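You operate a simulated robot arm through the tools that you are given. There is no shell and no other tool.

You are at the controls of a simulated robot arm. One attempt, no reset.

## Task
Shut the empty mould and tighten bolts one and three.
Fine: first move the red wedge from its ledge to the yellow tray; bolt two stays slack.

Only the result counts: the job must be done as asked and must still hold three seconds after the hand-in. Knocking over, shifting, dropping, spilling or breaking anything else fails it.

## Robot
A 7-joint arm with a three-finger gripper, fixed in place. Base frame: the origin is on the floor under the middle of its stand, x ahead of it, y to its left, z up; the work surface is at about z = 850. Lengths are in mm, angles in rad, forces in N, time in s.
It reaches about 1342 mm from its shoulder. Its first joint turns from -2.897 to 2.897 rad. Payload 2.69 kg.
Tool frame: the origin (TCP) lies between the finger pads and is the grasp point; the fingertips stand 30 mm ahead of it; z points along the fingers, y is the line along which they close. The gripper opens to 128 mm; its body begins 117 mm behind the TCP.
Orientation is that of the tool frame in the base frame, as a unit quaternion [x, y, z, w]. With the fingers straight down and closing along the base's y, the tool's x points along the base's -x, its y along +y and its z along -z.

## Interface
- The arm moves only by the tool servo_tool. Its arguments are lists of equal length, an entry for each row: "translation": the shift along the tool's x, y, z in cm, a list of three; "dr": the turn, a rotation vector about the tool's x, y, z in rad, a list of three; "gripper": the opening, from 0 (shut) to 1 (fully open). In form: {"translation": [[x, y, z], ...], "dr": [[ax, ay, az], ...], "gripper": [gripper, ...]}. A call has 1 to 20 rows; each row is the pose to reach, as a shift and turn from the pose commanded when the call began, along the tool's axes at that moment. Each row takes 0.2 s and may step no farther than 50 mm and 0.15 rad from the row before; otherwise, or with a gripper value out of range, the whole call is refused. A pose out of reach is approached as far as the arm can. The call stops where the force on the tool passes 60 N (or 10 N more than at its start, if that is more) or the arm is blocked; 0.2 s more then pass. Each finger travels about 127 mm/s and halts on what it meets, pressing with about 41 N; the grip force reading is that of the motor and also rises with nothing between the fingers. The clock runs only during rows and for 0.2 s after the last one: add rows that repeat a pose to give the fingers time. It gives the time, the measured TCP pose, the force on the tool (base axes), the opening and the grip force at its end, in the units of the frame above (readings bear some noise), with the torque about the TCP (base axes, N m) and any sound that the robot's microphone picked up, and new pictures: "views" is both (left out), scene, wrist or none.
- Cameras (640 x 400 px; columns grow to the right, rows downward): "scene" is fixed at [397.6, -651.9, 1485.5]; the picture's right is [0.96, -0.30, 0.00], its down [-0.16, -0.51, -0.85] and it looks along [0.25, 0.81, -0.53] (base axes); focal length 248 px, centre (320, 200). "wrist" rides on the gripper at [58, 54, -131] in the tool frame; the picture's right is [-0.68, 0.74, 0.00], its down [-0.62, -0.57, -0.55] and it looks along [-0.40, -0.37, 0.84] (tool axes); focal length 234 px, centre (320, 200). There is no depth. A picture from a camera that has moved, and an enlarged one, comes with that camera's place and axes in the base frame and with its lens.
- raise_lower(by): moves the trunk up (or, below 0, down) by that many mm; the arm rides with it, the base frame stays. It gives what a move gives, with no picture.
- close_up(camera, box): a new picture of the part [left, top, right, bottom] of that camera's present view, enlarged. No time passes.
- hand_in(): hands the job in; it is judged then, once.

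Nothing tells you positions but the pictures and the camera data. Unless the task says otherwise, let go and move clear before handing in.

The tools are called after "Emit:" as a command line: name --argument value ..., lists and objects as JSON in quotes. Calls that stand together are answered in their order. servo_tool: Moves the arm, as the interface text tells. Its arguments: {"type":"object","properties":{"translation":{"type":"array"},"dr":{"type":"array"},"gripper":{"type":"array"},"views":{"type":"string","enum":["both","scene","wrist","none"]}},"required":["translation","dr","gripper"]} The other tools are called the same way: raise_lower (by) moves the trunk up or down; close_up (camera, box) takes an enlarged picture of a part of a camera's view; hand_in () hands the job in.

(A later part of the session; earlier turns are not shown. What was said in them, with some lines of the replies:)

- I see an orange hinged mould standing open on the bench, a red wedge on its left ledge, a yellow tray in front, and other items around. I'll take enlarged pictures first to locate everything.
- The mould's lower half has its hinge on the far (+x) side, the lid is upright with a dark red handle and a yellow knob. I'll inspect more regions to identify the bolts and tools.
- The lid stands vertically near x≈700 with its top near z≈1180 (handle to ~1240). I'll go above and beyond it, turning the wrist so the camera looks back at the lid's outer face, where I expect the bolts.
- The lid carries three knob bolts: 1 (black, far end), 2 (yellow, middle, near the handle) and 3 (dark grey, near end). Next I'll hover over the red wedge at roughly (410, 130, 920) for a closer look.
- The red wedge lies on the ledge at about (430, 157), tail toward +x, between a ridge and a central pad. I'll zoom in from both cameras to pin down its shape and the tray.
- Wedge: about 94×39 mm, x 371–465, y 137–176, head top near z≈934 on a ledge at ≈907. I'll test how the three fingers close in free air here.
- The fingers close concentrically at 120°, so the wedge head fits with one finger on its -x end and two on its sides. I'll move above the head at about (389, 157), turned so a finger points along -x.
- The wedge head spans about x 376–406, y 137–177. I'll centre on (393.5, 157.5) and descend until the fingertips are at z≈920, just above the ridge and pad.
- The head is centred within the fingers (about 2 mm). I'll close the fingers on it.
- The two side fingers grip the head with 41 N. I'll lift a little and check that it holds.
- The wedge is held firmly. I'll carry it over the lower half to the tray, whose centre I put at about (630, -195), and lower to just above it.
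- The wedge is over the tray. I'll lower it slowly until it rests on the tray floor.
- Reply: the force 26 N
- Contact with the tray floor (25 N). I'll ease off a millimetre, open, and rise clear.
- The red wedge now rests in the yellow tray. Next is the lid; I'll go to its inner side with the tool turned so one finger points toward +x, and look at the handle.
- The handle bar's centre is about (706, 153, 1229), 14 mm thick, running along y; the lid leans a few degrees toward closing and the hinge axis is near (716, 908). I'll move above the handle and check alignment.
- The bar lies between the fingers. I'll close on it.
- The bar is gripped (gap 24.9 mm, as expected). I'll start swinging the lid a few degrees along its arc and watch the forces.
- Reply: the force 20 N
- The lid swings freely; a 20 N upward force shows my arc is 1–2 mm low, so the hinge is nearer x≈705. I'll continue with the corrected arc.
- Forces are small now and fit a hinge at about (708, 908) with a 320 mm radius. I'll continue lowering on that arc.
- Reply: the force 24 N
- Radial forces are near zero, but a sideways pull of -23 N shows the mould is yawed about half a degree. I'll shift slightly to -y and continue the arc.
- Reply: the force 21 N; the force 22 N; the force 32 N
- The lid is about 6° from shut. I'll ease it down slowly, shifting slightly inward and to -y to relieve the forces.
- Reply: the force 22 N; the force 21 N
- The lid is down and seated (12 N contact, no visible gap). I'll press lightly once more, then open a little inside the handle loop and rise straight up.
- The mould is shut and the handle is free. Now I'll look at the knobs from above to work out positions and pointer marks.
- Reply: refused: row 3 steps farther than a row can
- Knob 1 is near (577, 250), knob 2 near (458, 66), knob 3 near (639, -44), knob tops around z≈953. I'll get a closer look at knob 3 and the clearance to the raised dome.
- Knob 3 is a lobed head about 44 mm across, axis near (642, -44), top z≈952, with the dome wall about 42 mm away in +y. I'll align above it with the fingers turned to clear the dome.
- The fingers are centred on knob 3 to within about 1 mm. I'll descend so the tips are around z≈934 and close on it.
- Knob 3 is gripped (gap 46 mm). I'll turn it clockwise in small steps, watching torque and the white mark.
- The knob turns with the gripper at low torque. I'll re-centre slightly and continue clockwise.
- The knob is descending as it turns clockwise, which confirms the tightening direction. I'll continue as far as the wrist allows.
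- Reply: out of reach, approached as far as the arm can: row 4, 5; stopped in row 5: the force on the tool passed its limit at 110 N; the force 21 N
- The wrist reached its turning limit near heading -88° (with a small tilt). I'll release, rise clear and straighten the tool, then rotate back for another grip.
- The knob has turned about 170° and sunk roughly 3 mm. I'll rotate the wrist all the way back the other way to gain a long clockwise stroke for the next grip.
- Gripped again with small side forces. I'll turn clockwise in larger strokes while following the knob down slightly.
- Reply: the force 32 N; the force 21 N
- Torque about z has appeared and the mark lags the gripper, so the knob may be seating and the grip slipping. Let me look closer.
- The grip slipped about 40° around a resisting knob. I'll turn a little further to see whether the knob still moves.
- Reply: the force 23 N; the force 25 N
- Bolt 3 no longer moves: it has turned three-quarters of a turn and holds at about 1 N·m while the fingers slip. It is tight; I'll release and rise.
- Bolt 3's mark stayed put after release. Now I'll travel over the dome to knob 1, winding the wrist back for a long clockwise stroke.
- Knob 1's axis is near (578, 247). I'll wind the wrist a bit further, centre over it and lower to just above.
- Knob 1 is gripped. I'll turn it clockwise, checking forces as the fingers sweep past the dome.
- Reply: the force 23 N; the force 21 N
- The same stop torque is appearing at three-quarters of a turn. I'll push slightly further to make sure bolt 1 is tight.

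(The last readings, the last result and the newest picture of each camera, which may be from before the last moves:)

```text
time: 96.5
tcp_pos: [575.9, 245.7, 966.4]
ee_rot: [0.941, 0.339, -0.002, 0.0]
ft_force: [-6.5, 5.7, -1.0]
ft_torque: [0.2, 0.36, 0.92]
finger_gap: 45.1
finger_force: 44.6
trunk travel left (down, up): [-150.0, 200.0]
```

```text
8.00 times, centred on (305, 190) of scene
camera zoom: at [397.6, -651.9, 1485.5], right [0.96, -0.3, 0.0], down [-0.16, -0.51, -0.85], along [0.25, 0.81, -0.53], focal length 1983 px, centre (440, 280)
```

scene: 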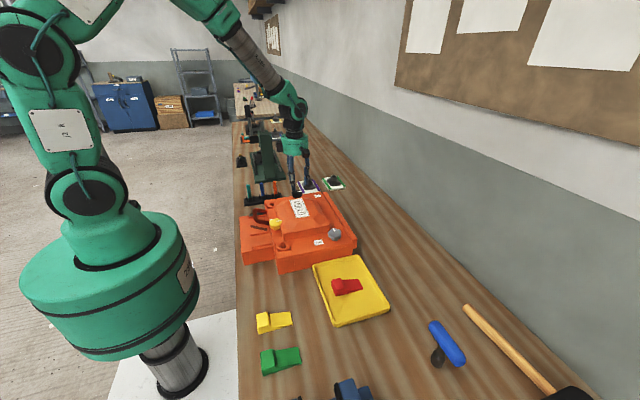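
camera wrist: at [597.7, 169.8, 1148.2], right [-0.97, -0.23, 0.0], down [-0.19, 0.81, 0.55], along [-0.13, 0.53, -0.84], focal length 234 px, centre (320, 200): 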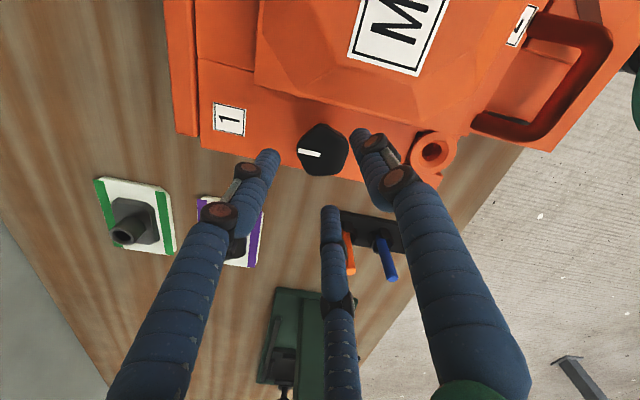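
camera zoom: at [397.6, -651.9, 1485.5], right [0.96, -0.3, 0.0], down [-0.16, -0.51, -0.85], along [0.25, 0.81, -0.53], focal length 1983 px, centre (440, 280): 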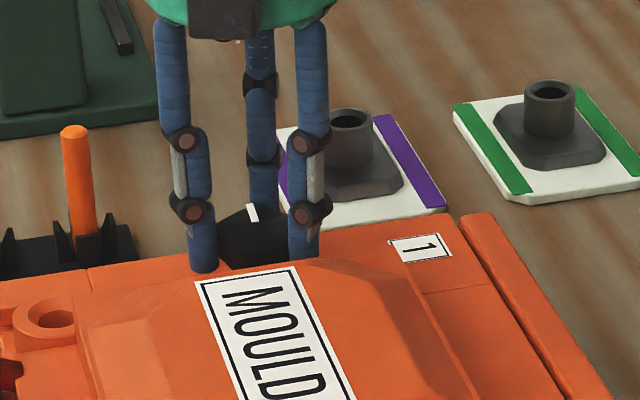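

Bolt 1 holds at 0.92 N·m with its mark steady, same as bolt 3. I'll release and rise clear.

Emit:
servo_tool --translation '[[0, 0, 0], [0, 0, 0], [0, 0, 0], [0, 0, -2], [0, 0, -5], [0, 0, -9], [0, 0, -13], [0, 0, -17]]' --dr '[[0, 0, 0], [0, 0, 0], [0, 0, 0], [0, 0, 0], [0, 0, 0], [0, 0, 0], [0, 0, 0], [0, 0, 0]]' --gripper '[0.39, 0.43, 0.43, 0.43, 0.43, 0.43, 0.43, 0.43]'

Emit:
close_up --camera "scene" --box '[230, 170, 370, 280]'

Emit:
close_up --camera "scene" --box '[285, 180, 345, 220]'

Emit:
close_up --camera "scene" --box '[310, 215, 360, 250]'

Emit:
close_up --camera "scene" --box '[260, 205, 360, 260]'

```text
time: 98.3
tcp_pos: [578.3, 244.3, 1135.7]
ee_rot: [0.941, 0.338, -0.002, 0.001]
ft_force: [0.4, 0.3, -0.6]
ft_torque: [-0.01, 0.03, -0.03]
finger_gap: 54.9
finger_force: 0.0
trunk travel left (down, up): [-150.0, 200.0]
camera wrist: at [659.3, 241.2, 1265.6], right [-0.05, -1.0, 0.0], down [-0.83, 0.04, 0.55], along [-0.55, 0.03, -0.83], focal length 234 px, centre (320, 200)
```

scene: 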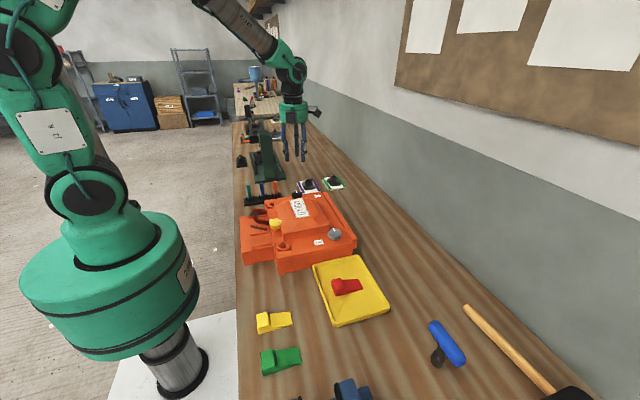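
wrist: 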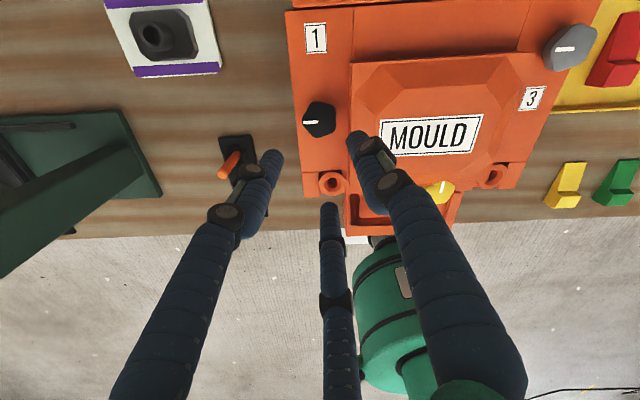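

```text
3.64 times, centred on (300, 225) of scene
camera zoom: at [397.6, -651.9, 1485.5], right [0.96, -0.3, 0.0], down [-0.16, -0.51, -0.85], along [0.25, 0.81, -0.53], focal length 901 px, centre (393, 109)
```

zoom: 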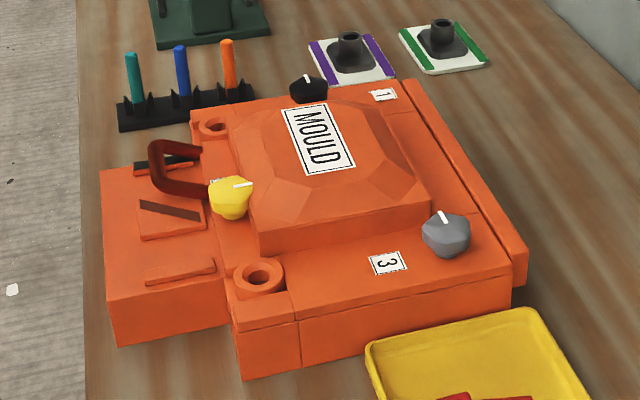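

```text
10.00 times, centred on (315, 200) of scene
camera zoom: at [397.6, -651.9, 1485.5], right [0.96, -0.3, 0.0], down [-0.16, -0.51, -0.85], along [0.25, 0.81, -0.53], focal length 2478 px, centre (370, 200)
```

zoom: 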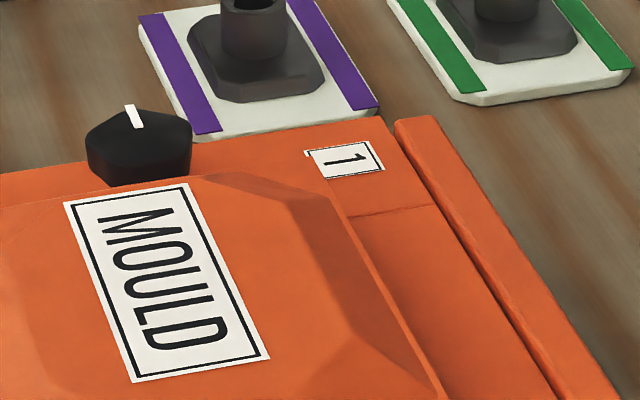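

```text
11.43 times, centred on (335, 232) of scene
camera zoom: at [397.6, -651.9, 1485.5], right [0.96, -0.3, 0.0], down [-0.16, -0.51, -0.85], along [0.25, 0.81, -0.53], focal length 2832 px, centre (149, -171)
```

zoom: 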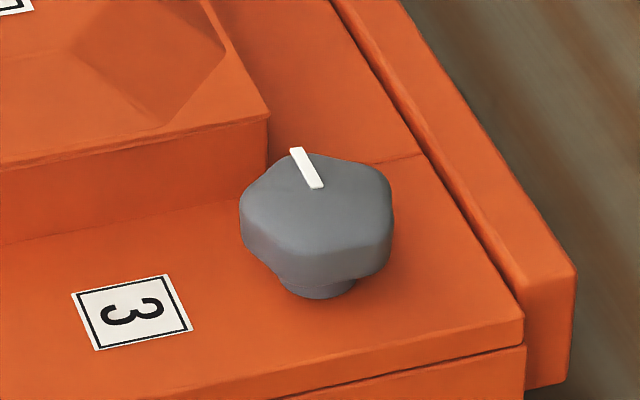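

```text
6.40 times, centred on (310, 232) of scene
camera zoom: at [397.6, -651.9, 1485.5], right [0.96, -0.3, 0.0], down [-0.16, -0.51, -0.85], along [0.25, 0.81, -0.53], focal length 1586 px, centre (384, -8)
```

zoom: 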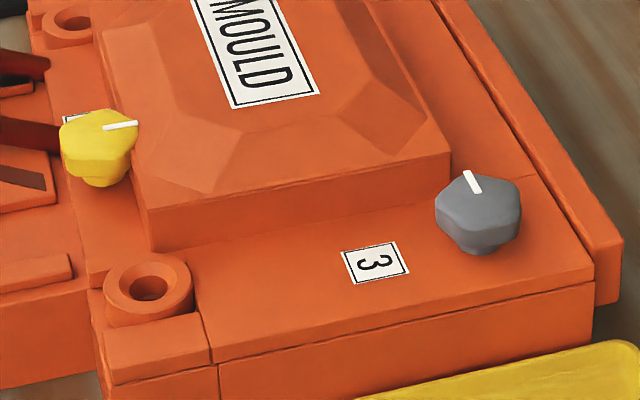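

Both marks for bolts 1 and 3 have moved three-quarters of a turn and stayed. Bolt 2's mark is unchanged, the lid seam is shut and the red wedge lies in the tray. I'll move well clear and take a last look.

Emit:
servo_tool --translation '[[0, 0, -4], [0, 0, -8], [0, 0, -12], [0, 0, -15], [0, 0, -15]]' --dr '[[0, 0, 0], [0, 0, 0], [0, 0, 0], [0, 0, 0], [0, 0, 0]]' --gripper '[0.43, 0.43, 0.43, 0.43, 0.43]'

Emit:
close_up --camera "scene" --box '[230, 170, 400, 340]'

```text
time: 99.5
tcp_pos: [580.1, 242.9, 1286.2]
ee_rot: [0.941, 0.337, -0.002, 0.0]
ft_force: [-0.5, 0.1, 0.6]
ft_torque: [0.02, -0.04, 0.01]
finger_gap: 55.1
finger_force: 0.0
trunk travel left (down, up): [-150.0, 200.0]
camera wrist: at [659.7, 239.3, 1416.7], right [-0.05, -1.0, 0.0], down [-0.83, 0.04, 0.55], along [-0.55, 0.03, -0.83], focal length 234 px, centre (320, 200)
```

scene: 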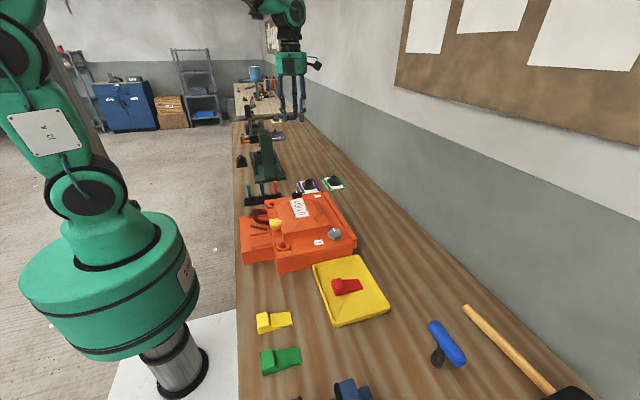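
wrist: 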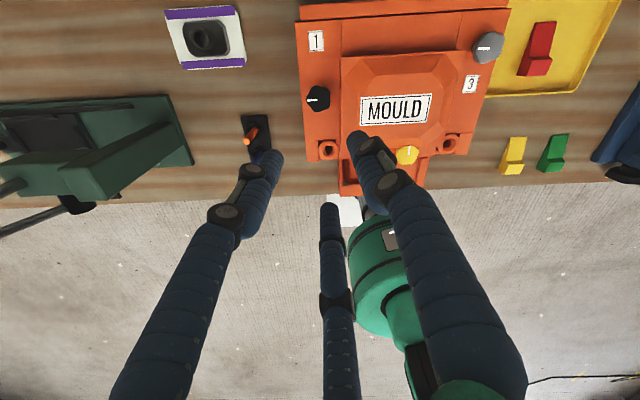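

```text
2.35 times, centred on (315, 255) of scene
camera zoom: at [397.6, -651.9, 1485.5], right [0.96, -0.3, 0.0], down [-0.16, -0.51, -0.85], along [0.25, 0.81, -0.53], focal length 583 px, centre (332, 71)
```

zoom: 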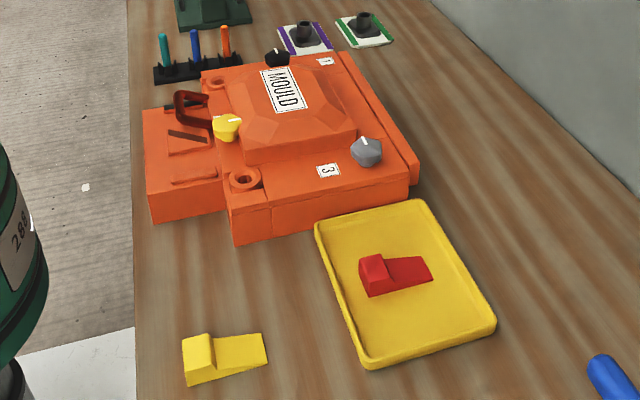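

Everything looks as asked: the red wedge is in the tray, the mould is shut, bolts 1 and 3 are tight, bolt 2 is untouched, and nothing else has been disturbed. I'm handing in.

Emit:
hand_in

```text
The job is handed in.
```

I've handed in the job. In the last pictures the mould was shut, bolts one and three were tight, and everything else on the bench looked undisturbed. The hand-in gave no result back.

- **Red wedge:** moved first, from its ledge to the yellow tray, where it lies flat.
- **Mould:** the lid is down with no visible gap, and the handle is free.
- **Bolts one and three:** each turned about three-quarters of a turn clockwise. They then stopped moving at roughly 0.9–1.0 N·m while the fingers slipped around the knob. Their white marks stayed put after I let go.
- **Bolt two:** not touched; its mark still points where it did at the start.

While turning bolt three, the wrist reached its turning limit and the force on the tool briefly hit 110 N. I saw no damage or shift from it.
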